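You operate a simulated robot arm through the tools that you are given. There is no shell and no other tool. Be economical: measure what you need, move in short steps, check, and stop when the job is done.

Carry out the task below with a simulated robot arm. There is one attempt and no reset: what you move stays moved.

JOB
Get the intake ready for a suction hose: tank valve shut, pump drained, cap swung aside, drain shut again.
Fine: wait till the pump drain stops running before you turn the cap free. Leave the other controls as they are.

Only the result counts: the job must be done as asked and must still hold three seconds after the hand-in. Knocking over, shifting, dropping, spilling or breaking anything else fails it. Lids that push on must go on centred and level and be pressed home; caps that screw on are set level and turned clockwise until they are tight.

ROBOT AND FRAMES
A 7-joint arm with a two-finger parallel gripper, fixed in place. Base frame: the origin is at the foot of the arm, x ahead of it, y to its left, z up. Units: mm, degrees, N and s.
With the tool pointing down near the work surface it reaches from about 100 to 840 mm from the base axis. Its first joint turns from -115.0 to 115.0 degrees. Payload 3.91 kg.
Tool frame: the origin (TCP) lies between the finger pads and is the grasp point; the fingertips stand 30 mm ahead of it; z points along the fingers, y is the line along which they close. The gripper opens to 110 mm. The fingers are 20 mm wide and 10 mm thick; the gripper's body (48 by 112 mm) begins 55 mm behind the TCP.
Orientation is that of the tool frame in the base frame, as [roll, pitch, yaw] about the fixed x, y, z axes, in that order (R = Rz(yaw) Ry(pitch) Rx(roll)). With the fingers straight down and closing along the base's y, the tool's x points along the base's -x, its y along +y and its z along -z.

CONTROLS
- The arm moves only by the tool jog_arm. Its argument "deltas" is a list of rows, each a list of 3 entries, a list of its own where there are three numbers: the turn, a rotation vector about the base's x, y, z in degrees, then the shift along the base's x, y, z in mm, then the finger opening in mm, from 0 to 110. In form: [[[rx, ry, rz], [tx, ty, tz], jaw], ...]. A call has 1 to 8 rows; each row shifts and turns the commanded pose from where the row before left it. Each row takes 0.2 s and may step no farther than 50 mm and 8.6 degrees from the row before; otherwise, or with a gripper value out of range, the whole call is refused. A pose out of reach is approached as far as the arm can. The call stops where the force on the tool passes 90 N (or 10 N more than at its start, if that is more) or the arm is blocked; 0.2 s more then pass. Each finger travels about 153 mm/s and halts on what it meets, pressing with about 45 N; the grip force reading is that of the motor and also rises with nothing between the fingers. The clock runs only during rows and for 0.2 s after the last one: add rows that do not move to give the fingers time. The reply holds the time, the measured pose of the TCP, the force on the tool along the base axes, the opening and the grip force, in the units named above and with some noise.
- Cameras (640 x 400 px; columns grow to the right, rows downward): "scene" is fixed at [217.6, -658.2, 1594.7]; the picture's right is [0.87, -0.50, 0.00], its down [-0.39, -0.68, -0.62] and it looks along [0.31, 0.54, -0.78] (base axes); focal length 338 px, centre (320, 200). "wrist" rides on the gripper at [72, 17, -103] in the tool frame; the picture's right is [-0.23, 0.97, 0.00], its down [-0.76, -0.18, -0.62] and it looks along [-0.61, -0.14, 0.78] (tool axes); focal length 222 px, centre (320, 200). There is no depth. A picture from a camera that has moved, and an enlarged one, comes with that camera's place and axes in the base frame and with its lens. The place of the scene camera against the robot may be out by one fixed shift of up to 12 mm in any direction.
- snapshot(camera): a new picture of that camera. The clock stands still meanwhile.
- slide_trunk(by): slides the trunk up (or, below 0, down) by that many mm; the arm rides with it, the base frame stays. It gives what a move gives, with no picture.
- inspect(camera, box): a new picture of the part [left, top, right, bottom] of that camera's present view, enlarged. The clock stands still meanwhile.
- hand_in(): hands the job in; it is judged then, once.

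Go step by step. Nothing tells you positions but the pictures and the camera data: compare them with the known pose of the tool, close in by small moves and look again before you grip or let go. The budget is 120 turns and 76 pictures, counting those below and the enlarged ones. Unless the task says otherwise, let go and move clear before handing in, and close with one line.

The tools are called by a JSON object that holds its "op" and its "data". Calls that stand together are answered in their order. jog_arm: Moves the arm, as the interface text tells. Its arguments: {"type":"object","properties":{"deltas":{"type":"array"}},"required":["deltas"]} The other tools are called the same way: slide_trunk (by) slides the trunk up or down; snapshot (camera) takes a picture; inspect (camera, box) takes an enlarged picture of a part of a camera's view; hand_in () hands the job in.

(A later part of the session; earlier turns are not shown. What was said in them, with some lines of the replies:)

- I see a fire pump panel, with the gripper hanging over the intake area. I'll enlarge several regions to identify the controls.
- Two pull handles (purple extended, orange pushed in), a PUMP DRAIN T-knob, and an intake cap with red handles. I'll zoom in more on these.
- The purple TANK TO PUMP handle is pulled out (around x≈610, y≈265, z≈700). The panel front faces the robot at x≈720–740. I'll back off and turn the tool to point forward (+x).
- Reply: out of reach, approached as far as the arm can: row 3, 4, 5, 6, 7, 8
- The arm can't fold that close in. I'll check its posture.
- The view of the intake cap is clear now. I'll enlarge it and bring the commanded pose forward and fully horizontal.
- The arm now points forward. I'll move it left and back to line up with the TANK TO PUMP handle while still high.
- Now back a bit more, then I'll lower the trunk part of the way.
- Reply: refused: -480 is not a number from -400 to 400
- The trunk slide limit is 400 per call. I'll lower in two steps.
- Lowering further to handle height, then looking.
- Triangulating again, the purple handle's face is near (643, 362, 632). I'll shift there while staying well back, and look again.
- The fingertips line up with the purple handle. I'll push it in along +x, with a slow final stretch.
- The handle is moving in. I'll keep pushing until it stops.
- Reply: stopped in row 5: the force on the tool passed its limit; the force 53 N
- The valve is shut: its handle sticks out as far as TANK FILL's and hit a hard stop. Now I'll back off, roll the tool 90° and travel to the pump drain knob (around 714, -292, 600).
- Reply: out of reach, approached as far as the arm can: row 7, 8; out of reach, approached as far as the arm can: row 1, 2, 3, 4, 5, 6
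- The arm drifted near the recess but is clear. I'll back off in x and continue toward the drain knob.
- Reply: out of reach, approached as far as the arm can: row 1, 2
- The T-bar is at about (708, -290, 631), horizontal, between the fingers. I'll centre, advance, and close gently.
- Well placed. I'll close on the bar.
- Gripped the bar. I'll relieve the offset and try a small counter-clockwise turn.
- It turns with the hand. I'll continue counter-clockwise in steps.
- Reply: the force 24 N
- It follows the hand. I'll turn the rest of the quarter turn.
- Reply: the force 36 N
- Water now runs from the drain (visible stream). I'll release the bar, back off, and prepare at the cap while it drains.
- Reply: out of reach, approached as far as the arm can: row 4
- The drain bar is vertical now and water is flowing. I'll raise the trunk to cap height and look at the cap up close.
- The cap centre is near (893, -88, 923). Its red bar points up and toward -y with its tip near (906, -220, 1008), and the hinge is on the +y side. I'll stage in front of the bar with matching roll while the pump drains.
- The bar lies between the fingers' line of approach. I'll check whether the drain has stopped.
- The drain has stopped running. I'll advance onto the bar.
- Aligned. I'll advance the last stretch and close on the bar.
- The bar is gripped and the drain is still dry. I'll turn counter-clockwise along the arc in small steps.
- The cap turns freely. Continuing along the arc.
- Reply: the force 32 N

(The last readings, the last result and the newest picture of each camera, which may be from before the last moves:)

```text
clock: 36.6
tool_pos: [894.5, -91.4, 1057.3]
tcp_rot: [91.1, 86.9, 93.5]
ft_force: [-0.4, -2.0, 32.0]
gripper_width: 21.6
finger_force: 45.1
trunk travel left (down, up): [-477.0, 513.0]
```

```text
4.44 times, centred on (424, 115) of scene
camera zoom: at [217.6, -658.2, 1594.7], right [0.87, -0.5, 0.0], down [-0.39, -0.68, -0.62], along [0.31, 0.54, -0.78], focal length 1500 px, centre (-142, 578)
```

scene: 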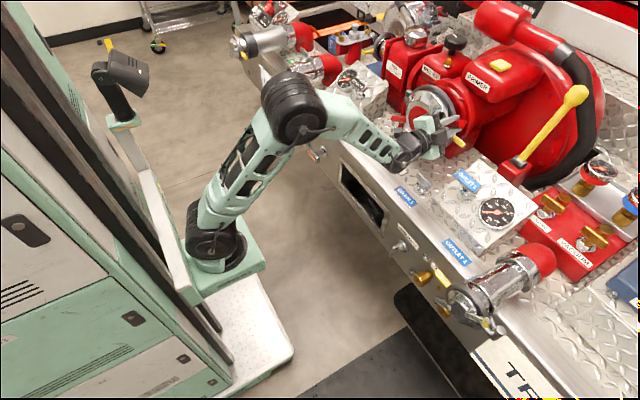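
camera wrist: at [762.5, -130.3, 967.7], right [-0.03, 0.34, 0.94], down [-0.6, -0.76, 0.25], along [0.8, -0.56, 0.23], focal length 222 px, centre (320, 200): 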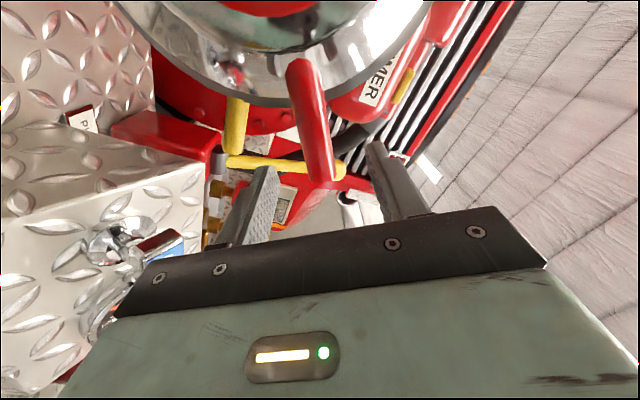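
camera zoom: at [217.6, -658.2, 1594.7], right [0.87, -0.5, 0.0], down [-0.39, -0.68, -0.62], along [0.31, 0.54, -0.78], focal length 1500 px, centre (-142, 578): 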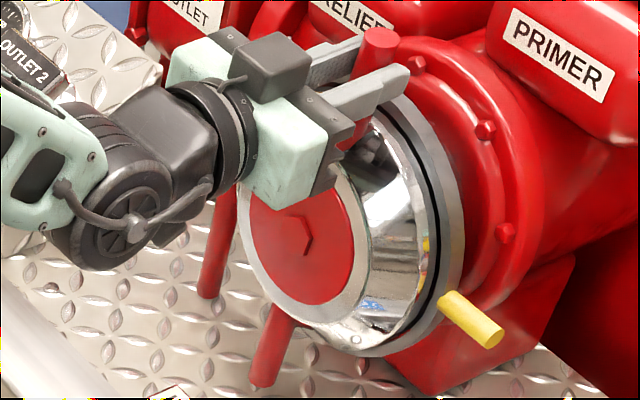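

54° turned without a stop. I'll continue with a slight height correction.

{"op": "jog_arm", "data": {"deltas": [[[-6, 0, 0], [0, 13.5, 3], 15], [[-6, 0, 0], [0, 13.4, -1.7], 15], [[-6, 0, 0], [0, 13.1, -3.1], 15], [[-6, 0, 0], [0, 12.7, -4.4], 15], [[-6, 0, 0], [0, 12.2, -5.7], 15], [[0, 0, 0], [0, 0, 0], 15]]}}

{"op": "inspect", "data": {"camera": "scene", "box": [360, 70, 488, 160]}}

```text
clock: 37.7
tool_pos: [897.4, -78.6, 1049.9]
tcp_rot: [-92.5, 68.6, -94.8]
ft_force: [-13.6, -46.5, 10.8]
gripper_width: 39.5
finger_force: 24.9
trunk travel left (down, up): [-477.0, 513.0]
stopped in row 5: the force on the tool passed its limit (the readings are from after the stop); the commanded pose is now the measured one
```

```text
4.44 times, centred on (424, 115) of scene
camera zoom: at [217.6, -658.2, 1594.7], right [0.87, -0.5, 0.0], down [-0.39, -0.68, -0.62], along [0.31, 0.54, -0.78], focal length 1500 px, centre (-142, 578)
```

zoom: 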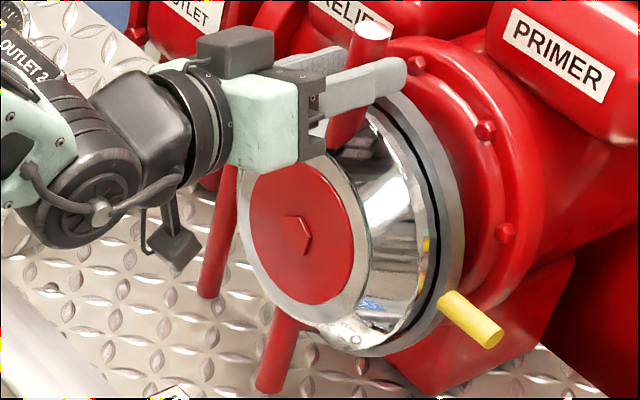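

The cap hit its stop after about 60° of turn, so it should be free. I'll open the fingers and back straight out.

{"op": "jog_arm", "data": {"deltas": [[[0, 0, 0], [0, 0, 0], 70], [[0, 0, 0], [0, 0, 0], 80], [[0, 0, 0], [-30, 0, 0], 80], [[0, 0, 0], [-40, 0, 0], 80], [[0, 0, 0], [-40, 0, 0], 80], [[0, 0, 0], [0, 0, 0], 80]]}}

{"op": "snapshot", "data": {"camera": "wrist"}}

{"op": "inspect", "data": {"camera": "scene", "box": [360, 70, 488, 160]}}

```text
clock: 39.1
tool_pos: [786.7, -64.3, 1045.7]
tcp_rot: [-93.7, 68.4, -94.6]
ft_force: [-0.3, 0.0, -0.6]
gripper_width: 80.1
finger_force: 0.1
trunk travel left (down, up): [-477.0, 513.0]
```

```text
29 pictures are left
camera wrist: at [681.6, -72.4, 975.1], right [0.01, 0.99, -0.15], down [-0.6, 0.13, 0.79], along [0.8, 0.08, 0.6], focal length 222 px, centre (320, 200)
```

wrist: 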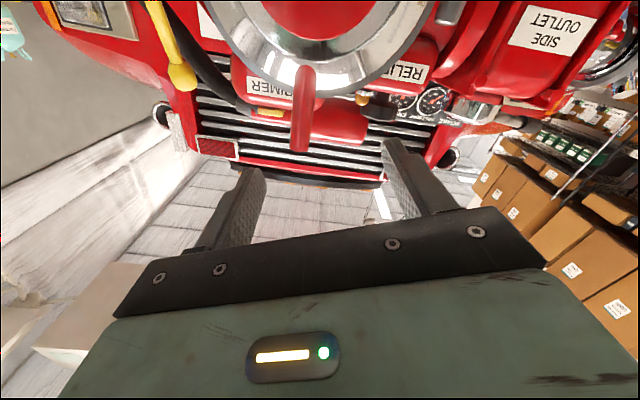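

```text
4.44 times, centred on (424, 115) of scene
camera zoom: at [217.6, -658.2, 1594.7], right [0.87, -0.5, 0.0], down [-0.39, -0.68, -0.62], along [0.31, 0.54, -0.78], focal length 1500 px, centre (-142, 578)
```

zoom: 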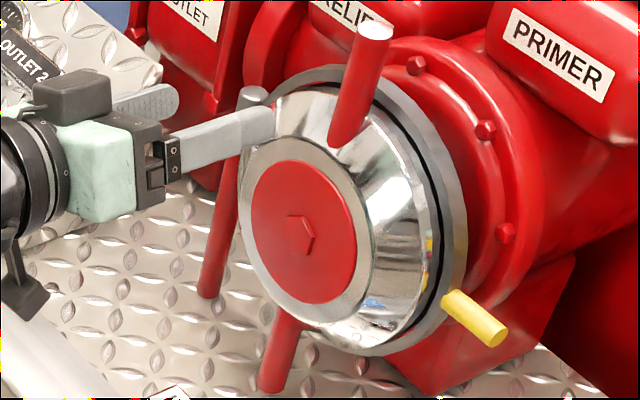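

The bars are now vertical with the cap turned free. The yellow stub is near (935, -212, 929) on the -y side, and the hinge is near (951, 40). I'll roll the fingers to close vertically and stage in front of the stub.

{"op": "jog_arm", "data": {"deltas": [[[8.4, 0, 0], [-2, -19, -14], 80], [[8.4, 0, 0], [-2, -19, -14], 80], [[8.4, 0, 0], [-2, -19, -14], 80], [[8.4, 0, 0], [-2, -19, -14], 60], [[8.4, 0, 0], [0, -19, -14], 60], [[8.4, 0, 0], [0, -19, -14], 60], [[8.4, 0, 0], [0, -19, -14], 60], [[8.4, 0, 0], [0, -19, -14], 60]]}}

{"op": "jog_arm", "data": {"deltas": [[[8.4, 0, 0], [0, 0, 0], 60], [[8.4, 0, 0], [0, 0, 0], 60], [[8.4, 0, 0], [0, 0, 0], 60], [[8.4, 0, 0], [0, 0, 0], 60], [[8.4, 0, 0], [0, 0, 0], 60], [[2, 0, 0], [0, 0, 0], 60], [[0, 0, 0], [0, 0, 0], 60]]}}

{"op": "snapshot", "data": {"camera": "wrist"}}

```text
clock: 40.9
tool_pos: [778.5, -215.6, 934.7]
tcp_rot: [92.1, 44.2, 92.5]
ft_force: [0.5, 0.1, 0.1]
gripper_width: 59.7
finger_force: 0.0
trunk travel left (down, up): [-477.0, 513.0]
```

```text
clock: 42.5
tool_pos: [777.6, -215.8, 935.2]
tcp_rot: [90.6, 0.5, 91.6]
ft_force: [0.0, 0.6, 0.4]
gripper_width: 59.8
finger_force: 0.1
trunk travel left (down, up): [-477.0, 513.0]
```

```text
27 pictures are left
camera wrist: at [672.9, -146.1, 950.9], right [0.02, -0.22, 0.98], down [-0.6, -0.78, -0.17], along [0.8, -0.58, -0.14], focal length 222 px, centre (320, 200)
```

wrist: 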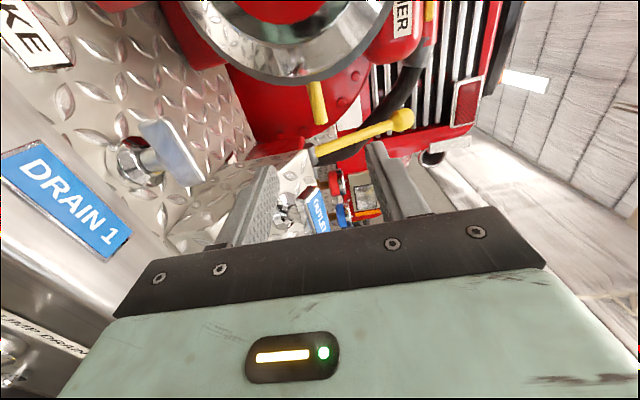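

The stub is at z≈931 with its tip at y≈-226. I'll advance to just short of it and look.

{"op": "jog_arm", "data": {"deltas": [[[0, 0, 0], [30, -1, -4], 60], [[0, 0, 0], [30, -1, 0], 60], [[0, 0, 0], [30, 0, 0], 60], [[0, 0, 0], [30, 0, 0], 60], [[0, 0, 0], [0, 0, 0], 60]]}}

{"op": "snapshot", "data": {"camera": "wrist"}}

{"op": "inspect", "data": {"camera": "scene", "box": [360, 70, 488, 160]}}

```text
clock: 43.7
tool_pos: [898.9, -217.0, 930.1]
tcp_rot: [90.4, 0.4, 91.7]
ft_force: [-0.1, 0.2, 0.1]
gripper_width: 60.2
finger_force: 0.1
trunk travel left (down, up): [-477.0, 513.0]
```

```text
26 pictures are left
camera wrist: at [793.3, -147.0, 947.1], right [0.02, -0.22, 0.98], down [-0.6, -0.78, -0.17], along [0.8, -0.58, -0.14], focal length 222 px, centre (320, 200)
```

wrist: 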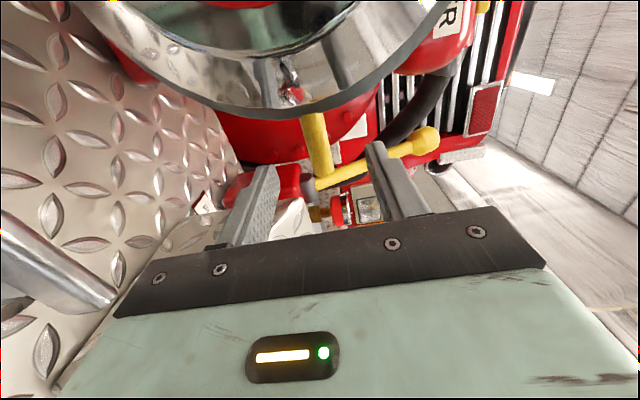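

```text
4.44 times, centred on (424, 115) of scene
camera zoom: at [217.6, -658.2, 1594.7], right [0.87, -0.5, 0.0], down [-0.39, -0.68, -0.62], along [0.31, 0.54, -0.78], focal length 1500 px, centre (-142, 578)
```

zoom: 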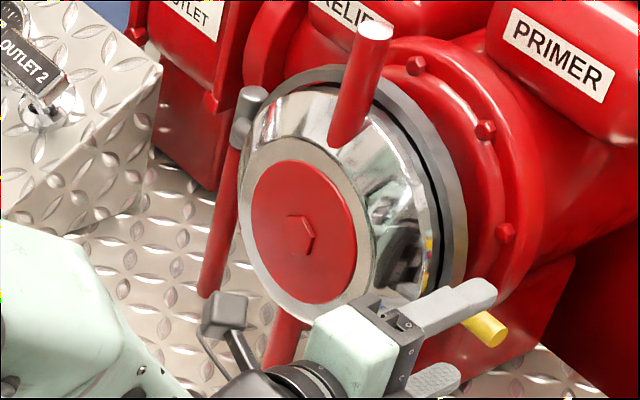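

Aligned with the stub between the fingers. Advancing and closing.

{"op": "jog_arm", "data": {"deltas": [[[0, 0, 0], [17, -2, 1], 60], [[0, 0, 0], [17, -2, 0], 60], [[0, 0, 0], [0, 0, 0], 30], [[0, 0, 0], [0, 0, 0], 5], [[0, 0, 0], [0, 0, 0], 5]]}}

```text
clock: 44.9
tool_pos: [932.6, -221.5, 929.7]
tcp_rot: [90.5, 0.4, 91.8]
ft_force: [0.7, 0.7, -3.5]
gripper_width: 15.8
finger_force: 44.6
trunk travel left (down, up): [-477.0, 513.0]
```

Gripped. I'll start swinging the cap open gently around the hinge, taking up part of the yaw with the tool.

{"op": "jog_arm", "data": {"deltas": [[[0, 0, -2], [-9, 0.8, 0], 5], [[0, 0, -2], [-9.2, 1.1, 0], 5], [[0, 0, -2], [-18, 3.1, 0], 5], [[0, 0, 0], [0, 0, 0], 5]]}}

{"op": "inspect", "data": {"camera": "scene", "box": [360, 70, 488, 160]}}

```text
clock: 45.9
tool_pos: [895.5, -217.7, 930.8]
tcp_rot: [90.6, 0.5, 85.8]
ft_force: [-1.1, 4.1, -7.6]
gripper_width: 15.3
finger_force: 45.0
trunk travel left (down, up): [-477.0, 513.0]
```

```text
4.44 times, centred on (424, 115) of scene
camera zoom: at [217.6, -658.2, 1594.7], right [0.87, -0.5, 0.0], down [-0.39, -0.68, -0.62], along [0.31, 0.54, -0.78], focal length 1500 px, centre (-142, 578)
```

zoom: 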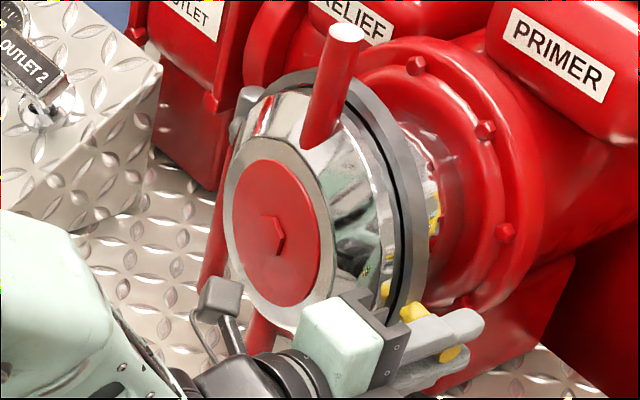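

The cap swings open freely. Continuing along the arc.

{"op": "jog_arm", "data": {"deltas": [[[0, 0, -2], [-18.3, 4.6, 0], 5], [[0, 0, -2], [-17.4, 5.6, 0], 5], [[0, 0, -2], [-17, 6.9, 0], 5], [[0, 0, -2], [-16.5, 8, 0], 5], [[0, 0, -2], [-15.9, 9.2, 0], 5], [[0, 0, -2], [-15.2, 10.3, 0], 5], [[0, 0, -2], [-14.4, 11.2, 0], 5], [[0, 0, 0], [0, 0, 0], 5]]}}

{"op": "snapshot", "data": {"camera": "scene"}}

```text
clock: 47.7
tool_pos: [781.1, -162.4, 931.2]
tcp_rot: [90.5, 0.6, 71.5]
ft_force: [-2.3, -10.3, -1.3]
gripper_width: 15.7
finger_force: 45.1
trunk travel left (down, up): [-477.0, 513.0]
```

```text
23 pictures are left
```

scene: 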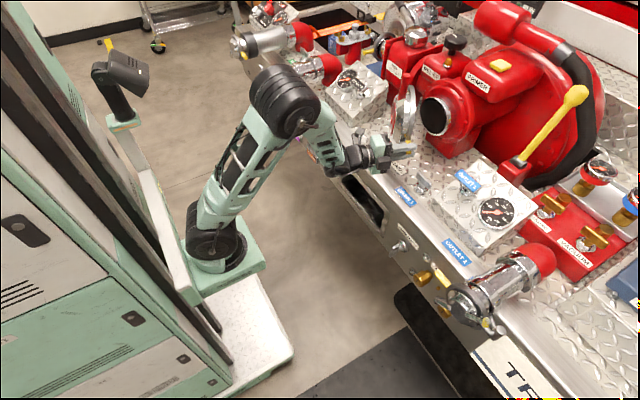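

About 36° open. Continuing the swing.

{"op": "jog_arm", "data": {"deltas": [[[0, 0, -2], [-13.6, 12.3, 0], 5], [[0, 0, -2], [-12.8, 13.2, 0], 5], [[0, 0, -2], [-11.7, 14, 0], 5], [[0, 0, -2], [-10.8, 14.9, 0], 5], [[0, 0, -2], [-9.7, 15.5, 0], 5], [[0, 0, -2], [-8.6, 16.2, 0], 5], [[0, 0, -2], [-7.5, 16.7, 0], 5], [[0, 0, 0], [0, 0, 0], 5]]}}

{"op": "inspect", "data": {"camera": "scene", "box": [310, 60, 470, 180]}}

```text
clock: 49.5
tool_pos: [706.1, -58.2, 929.6]
tcp_rot: [90.5, 0.4, 57.7]
ft_force: [1.8, -2.6, -3.5]
gripper_width: 15.9
finger_force: 44.9
trunk travel left (down, up): [-477.0, 513.0]
```

```text
3.33 times, centred on (390, 120) of scene
camera zoom: at [217.6, -658.2, 1594.7], right [0.87, -0.5, 0.0], down [-0.39, -0.68, -0.62], along [0.31, 0.54, -0.78], focal length 1125 px, centre (87, 467)
```

zoom: 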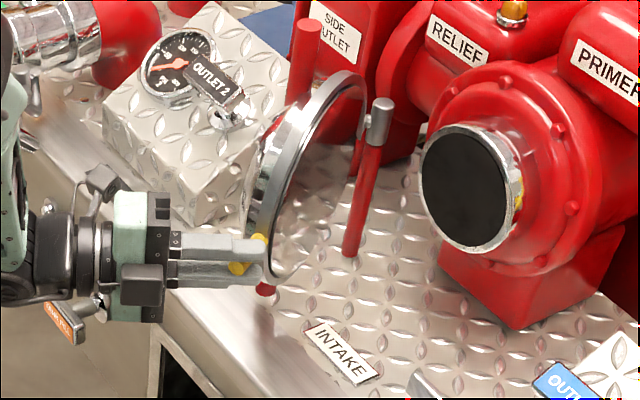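

About 64° open. Continuing, watching the force.

{"op": "jog_arm", "data": {"deltas": [[[0, 0, -1], [-6.2, 17.3, 0], 5], [[0, 0, -1], [-5.1, 17.6, 0], 5], [[0, 0, -1], [-3.8, 17.9, 0], 5], [[0, 0, 0], [-2.6, 18.2, 0], 5], [[0, 0, 0], [-1.2, 18.2, 0], 5], [[0, 0, 0], [0, 0, 0], 5]]}}

{"op": "inspect", "data": {"camera": "scene", "box": [310, 60, 470, 180]}}

```text
clock: 50.9
tool_pos: [687.7, 32.1, 929.4]
tcp_rot: [90.6, 0.6, 54.7]
ft_force: [-11.4, -3.7, -13.2]
gripper_width: 16.0
finger_force: 45.0
trunk travel left (down, up): [-477.0, 513.0]
```

```text
3.33 times, centred on (390, 120) of scene
camera zoom: at [217.6, -658.2, 1594.7], right [0.87, -0.5, 0.0], down [-0.39, -0.68, -0.62], along [0.31, 0.54, -0.78], focal length 1125 px, centre (87, 467)
```

zoom: 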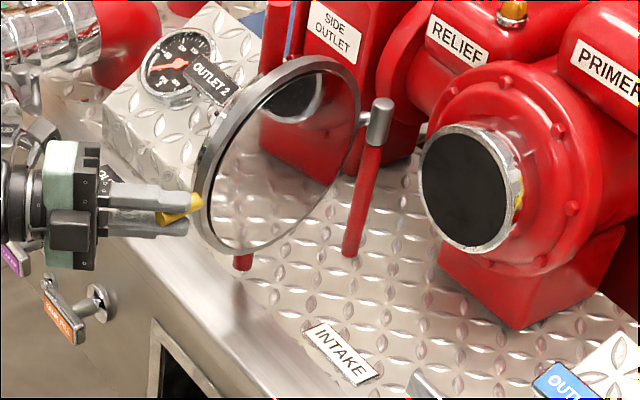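

Nearly 90° open. I'll go a bit further for margin, gently.

{"op": "jog_arm", "data": {"deltas": [[[0, 0, 0], [0, 9, 0], 5], [[0, 0, 0], [0.3, 9, 0], 5], [[0, 0, 0], [0.8, 9, 0], 5], [[0, 0, 0], [1, 9, 0], 5], [[0, 0, 0], [1.2, 9, 0], 5], [[0, 0, 0], [0, 0, 0], 5]]}}

{"op": "inspect", "data": {"camera": "scene", "box": [310, 60, 470, 180]}}

```text
clock: 52.3
tool_pos: [690.6, 75.9, 930.1]
tcp_rot: [90.6, 0.6, 54.7]
ft_force: [-12.7, -4.6, -15.2]
gripper_width: 15.9
finger_force: 45.1
trunk travel left (down, up): [-477.0, 513.0]
```

```text
3.33 times, centred on (390, 120) of scene
camera zoom: at [217.6, -658.2, 1594.7], right [0.87, -0.5, 0.0], down [-0.39, -0.68, -0.62], along [0.31, 0.54, -0.78], focal length 1125 px, centre (87, 467)
```

zoom: 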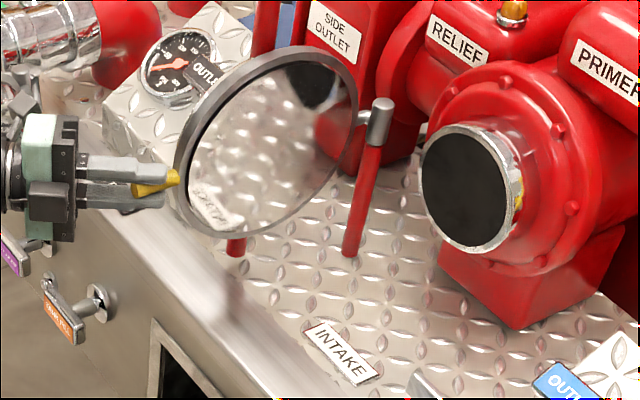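

About 98° open and clear of everything. I'll release and back away.

{"op": "jog_arm", "data": {"deltas": [[[0, 0, 0], [0, 0, 0], 40], [[0, 0, 0], [0, 0, 0], 70], [[0, 0, 0], [-15, 10, 0], 70], [[0, 0, 0], [-15, 10, 0], 70], [[0, 0, 0], [-15, 10, 0], 70], [[0, 0, 0], [0, 0, 0], 70]]}}

{"op": "snapshot", "data": {"camera": "scene"}}

```text
clock: 53.7
tool_pos: [644.7, 107.0, 929.8]
tcp_rot: [90.5, 0.4, 54.7]
ft_force: [-0.6, 0.1, 0.4]
gripper_width: 70.3
finger_force: 0.1
trunk travel left (down, up): [-477.0, 513.0]
```

```text
19 pictures are left
```

scene: 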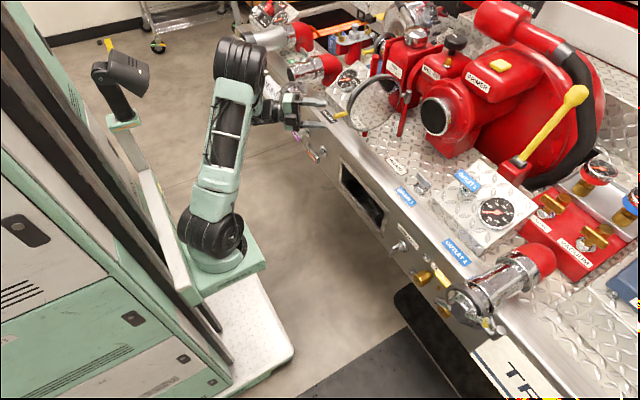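

Released. I'll back off slightly, drop below the stub's height, straighten the yaw, and head for the drain.

{"op": "jog_arm", "data": {"deltas": [[[0, 0, 0], [-12, 8, 0], 70], [[0, 0, 0], [0, 0, -45], 70], [[0, 0, 0], [0, 0, -45], 70], [[0, 0, 7.4], [0, -20, 0], 70], [[0, 0, 7.4], [0, -30, 0], 70], [[0, 0, 7.4], [0, -40, 0], 60], [[0, 0, 7.4], [0, -40, 0], 60], [[0, 0, 7.4], [0, -40, 0], 60]]}}

```text
clock: 55.5
tool_pos: [684.4, -32.6, 826.5]
tcp_rot: [90.5, 0.3, 91.8]
ft_force: [0.4, 0.9, 0.2]
gripper_width: 60.1
finger_force: 0.1
out of reach, approached as far as the arm can: row 7, 8
trunk travel left (down, up): [-477.0, 513.0]
```

Continuing to the drain's y position while rolling back to horizontal closing.

{"op": "jog_arm", "data": {"deltas": [[[-8, 0, 0], [0, -35, 5], 60], [[-8, 0, 0], [0, -35, 5], 60], [[-8, 0, 0], [0, -35, 5], 60], [[-8, 0, 0], [-5, -35, 5], 60], [[-8.4, 0, 0], [-10, -35, 5], 60], [[-8.4, 0, 0], [-10, -35, 5], 60], [[-8.4, 0, 0], [-10, -35, 5], 60], [[-8.4, 0, 0], [-10, -12, 5], 60]]}}

{"op": "jog_arm", "data": {"deltas": [[[-8.4, 0, 0], [0, 0, 0], 60], [[-8.4, 0, 0], [0, 0, 0], 60], [[-8.4, 0, 0], [0, 0, 0], 60], [[0, 0, 0], [0, 0, 0], 60]]}}

{"op": "snapshot", "data": {"camera": "scene"}}

```text
clock: 57.3
tool_pos: [658.3, -287.7, 862.6]
tcp_rot: [94.5, 66.1, 94.4]
ft_force: [0.4, -0.5, 0.4]
gripper_width: 59.8
finger_force: 0.0
out of reach, approached as far as the arm can: row 1, 2, 5
trunk travel left (down, up): [-477.0, 513.0]
```

```text
clock: 58.3
tool_pos: [658.2, -287.6, 861.8]
tcp_rot: [-142.3, 87.8, -142.9]
ft_force: [-0.2, 0.7, -0.9]
gripper_width: 60.1
finger_force: 0.0
trunk travel left (down, up): [-477.0, 513.0]
```

```text
18 pictures are left
```

scene: 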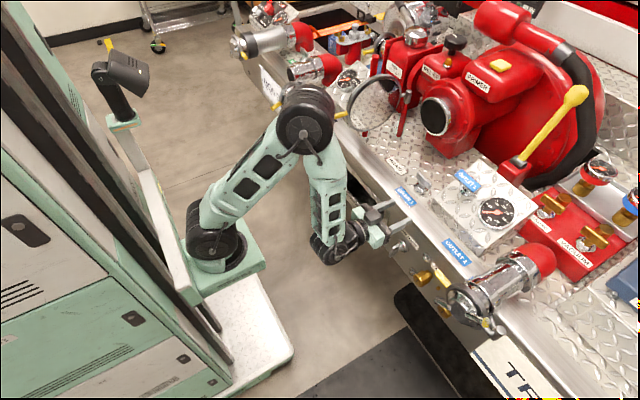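

In position above. Lowering the trunk to drain height and looking.

{"op": "slide_trunk", "data": {"by": -233}}

{"op": "snapshot", "data": {"camera": "wrist"}}

{"op": "inspect", "data": {"camera": "scene", "box": [340, 200, 452, 270]}}

```text
clock: 60.7
tool_pos: [656.8, -288.1, 628.5]
tcp_rot: [-144.0, 87.9, -144.7]
ft_force: [-0.5, 0.2, 0.5]
gripper_width: 60.1
finger_force: 0.1
trunk travel left (down, up): [-244.0, 746.0]
```

```text
17 pictures are left
camera wrist: at [553.1, -271.5, 558.6], right [0.02, 0.98, 0.21], down [-0.6, -0.16, 0.78], along [0.8, -0.14, 0.59], focal length 222 px, centre (320, 200)
```

wrist: 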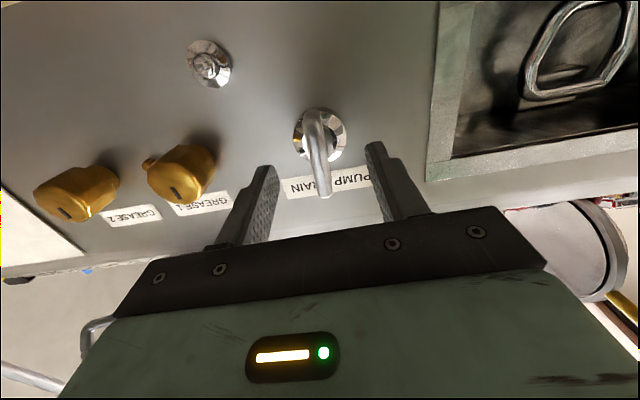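

```text
5.71 times, centred on (396, 235) of scene
camera zoom: at [217.6, -658.2, 1594.7], right [0.87, -0.5, 0.0], down [-0.39, -0.68, -0.62], along [0.31, 0.54, -0.78], focal length 1929 px, centre (-114, 0)
```

zoom: 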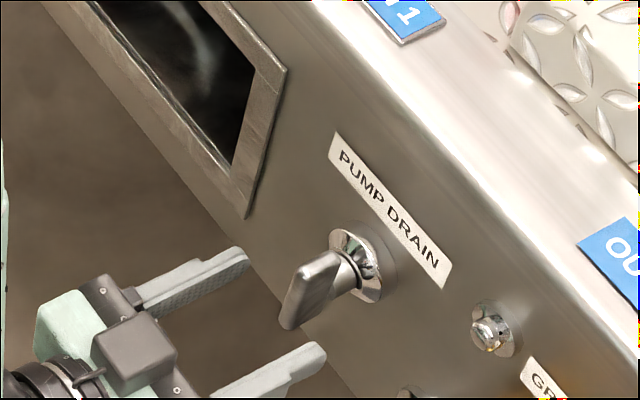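

The bar sits vertically between the fingers. I'll advance to the previous grip depth and close.

{"op": "jog_arm", "data": {"deltas": [[[0, 0, 0], [15, -1, 0], 60], [[0, 0, 0], [15, -1, 0], 60], [[0, 0, 0], [13, 0, 0], 60], [[0, 0, 0], [0, 0, 0], 30], [[0, 0, 0], [0, 0, 0], 10], [[0, 0, 0], [0, 0, 0], 10]]}}

```text
clock: 62.1
tool_pos: [701.2, -290.5, 628.0]
tcp_rot: [-143.6, 87.9, -144.1]
ft_force: [0.7, 3.8, 1.4]
gripper_width: 21.7
finger_force: 44.8
trunk travel left (down, up): [-244.0, 746.0]
```

Gripped. Turning clockwise a quarter turn back to shut.

{"op": "jog_arm", "data": {"deltas": [[[8, 0, 0], [0, 0, 0], 10], [[8, 0, 0], [0, 0, 0], 10], [[8, 0, 0], [0, 0, 0], 10], [[8, 0, 0], [0, 0, 0], 10], [[8, 0, 0], [0, 0, 0], 10], [[8, 0, 0], [0, 0, 0], 10], [[0, 0, 0], [0, 0, 0], 10]]}}

{"op": "jog_arm", "data": {"deltas": [[[8, 0, 0], [0, 0, 0], 10], [[8, 0, 0], [0, 0, 0], 10], [[8, 0, 0], [0, 0, 0], 10], [[8, 0, 0], [0, 0, 0], 10], [[7, 0, 0], [0, 0, 0], 10], [[0, 0, 0], [0, 0, 0], 10]]}}

{"op": "inspect", "data": {"camera": "scene", "box": [340, 200, 452, 270]}}

```text
clock: 63.7
tool_pos: [700.6, -288.8, 629.5]
tcp_rot: [91.9, 43.0, 92.4]
ft_force: [-11.2, 16.6, 10.7]
gripper_width: 21.6
finger_force: 44.5
trunk travel left (down, up): [-244.0, 746.0]
```

```text
clock: 65.1
tool_pos: [701.4, -288.2, 630.4]
tcp_rot: [90.5, 4.2, 91.9]
ft_force: [-12.4, 26.3, 20.5]
gripper_width: 21.5
finger_force: 45.1
trunk travel left (down, up): [-244.0, 746.0]
```

```text
5.71 times, centred on (396, 235) of scene
camera zoom: at [217.6, -658.2, 1594.7], right [0.87, -0.5, 0.0], down [-0.39, -0.68, -0.62], along [0.31, 0.54, -0.78], focal length 1929 px, centre (-114, 0)
```

zoom: 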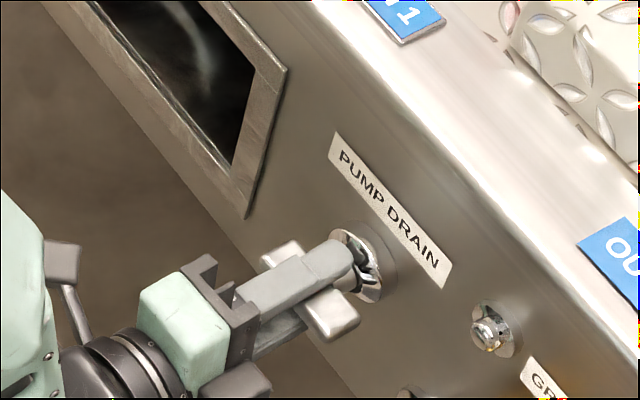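

Nearly horizontal. I'll turn a few more degrees to seat it against its stop.

{"op": "jog_arm", "data": {"deltas": [[[4, 0, 0], [0, 0, 0], 10], [[4, 0, 0], [0, 0, 0], 10], [[0, 0, 0], [0, 0, 0], 10]]}}

{"op": "jog_arm", "data": {"deltas": [[[0, 0, 0], [0, 0, 0], 30], [[0, 0, 0], [0, 0, 0], 60], [[0, 0, 0], [-20, 0, 0], 60], [[0, 0, 0], [-15, 0, 0], 60], [[0, 0, 0], [0, 0, 0], 60]]}}

{"op": "inspect", "data": {"camera": "scene", "box": [340, 200, 452, 270]}}

{"op": "snapshot", "data": {"camera": "wrist"}}

```text
clock: 65.9
tool_pos: [701.2, -290.4, 630.2]
tcp_rot: [90.0, -3.7, 91.8]
ft_force: [-4.7, 16.0, 22.0]
gripper_width: 21.7
finger_force: 45.2
trunk travel left (down, up): [-244.0, 746.0]
```

```text
clock: 67.1
tool_pos: [666.1, -289.8, 628.5]
tcp_rot: [90.5, -3.8, 91.6]
ft_force: [-0.2, -0.8, 0.6]
gripper_width: 60.1
finger_force: 0.0
trunk travel left (down, up): [-244.0, 746.0]
```

```text
5.71 times, centred on (396, 235) of scene
camera zoom: at [217.6, -658.2, 1594.7], right [0.87, -0.5, 0.0], down [-0.39, -0.68, -0.62], along [0.31, 0.54, -0.78], focal length 1929 px, centre (-114, 0)
```

zoom: 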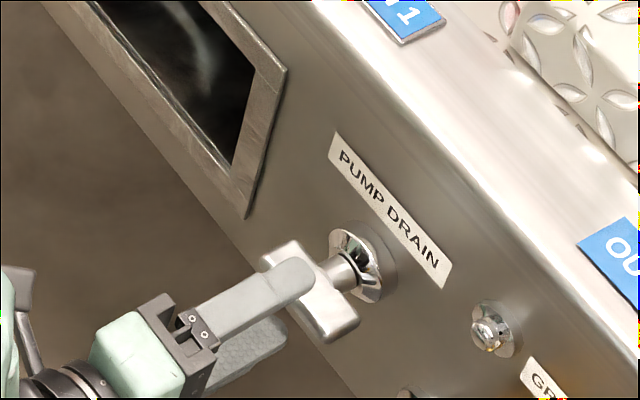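

```text
13 pictures are left
camera wrist: at [561.1, -221.8, 650.8], right [0.02, -0.29, 0.96], down [-0.6, -0.77, -0.22], along [0.8, -0.57, -0.19], focal length 222 px, centre (320, 200)
```

wrist: 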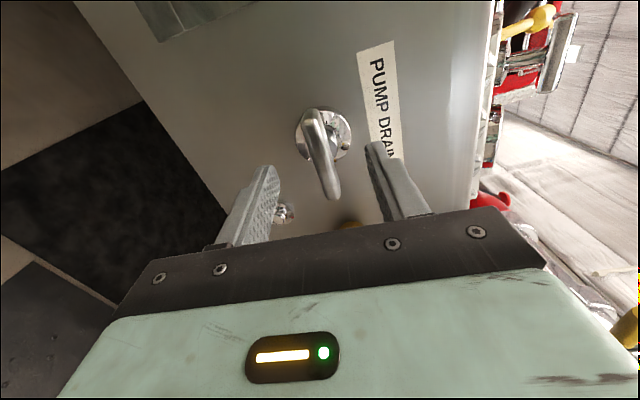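

The drain bar is horizontal again, as at the start. I'll back clear and check the whole panel.

{"op": "jog_arm", "data": {"deltas": [[[0, 0, 0], [-10, -20, 0], 60], [[0, 0, 0], [-10, -30, 0], 60], [[0, 0, 0], [0, 0, 0], 60]]}}

{"op": "snapshot", "data": {"camera": "scene"}}

{"op": "inspect", "data": {"camera": "scene", "box": [270, 60, 462, 180]}}

```text
clock: 67.9
tool_pos: [647.2, -340.2, 628.3]
tcp_rot: [90.4, -3.8, 91.8]
ft_force: [0.9, -0.4, -0.1]
gripper_width: 60.1
finger_force: 0.0
trunk travel left (down, up): [-244.0, 746.0]
```

```text
12 pictures are left
```

scene: 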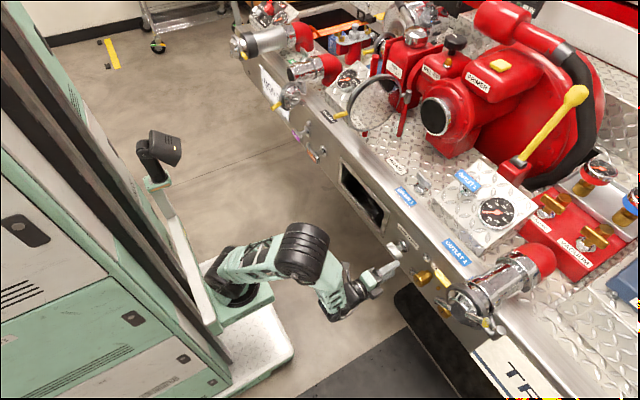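

```text
3.33 times, centred on (366, 120) of scene
camera zoom: at [217.6, -658.2, 1594.7], right [0.87, -0.5, 0.0], down [-0.39, -0.68, -0.62], along [0.31, 0.54, -0.78], focal length 1125 px, centre (167, 467)
```

zoom: 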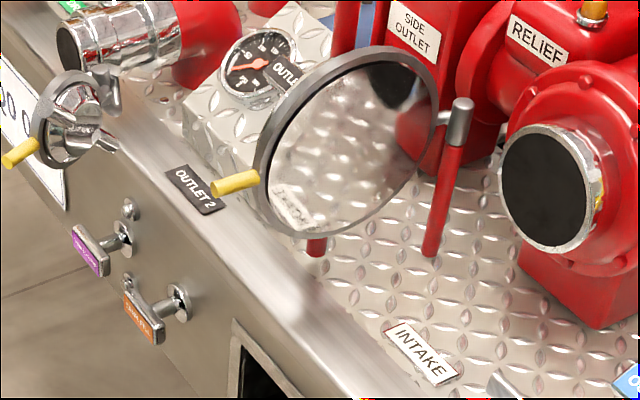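

Everything is in the asked state: the tank-to-pump handle is in, the intake is open with the cap swung aside, the drain is shut, and the arm is clear. Handing in.

{"op": "hand_in", "data": {}}

```text
The job is handed in.
```

The intake is ready for the suction hose and I've handed the job in: the tank valve is shut, the pump is drained, the cap is swung aside about 98°, and the drain is shut again. I only turned the cap free after the drain had stopped running.
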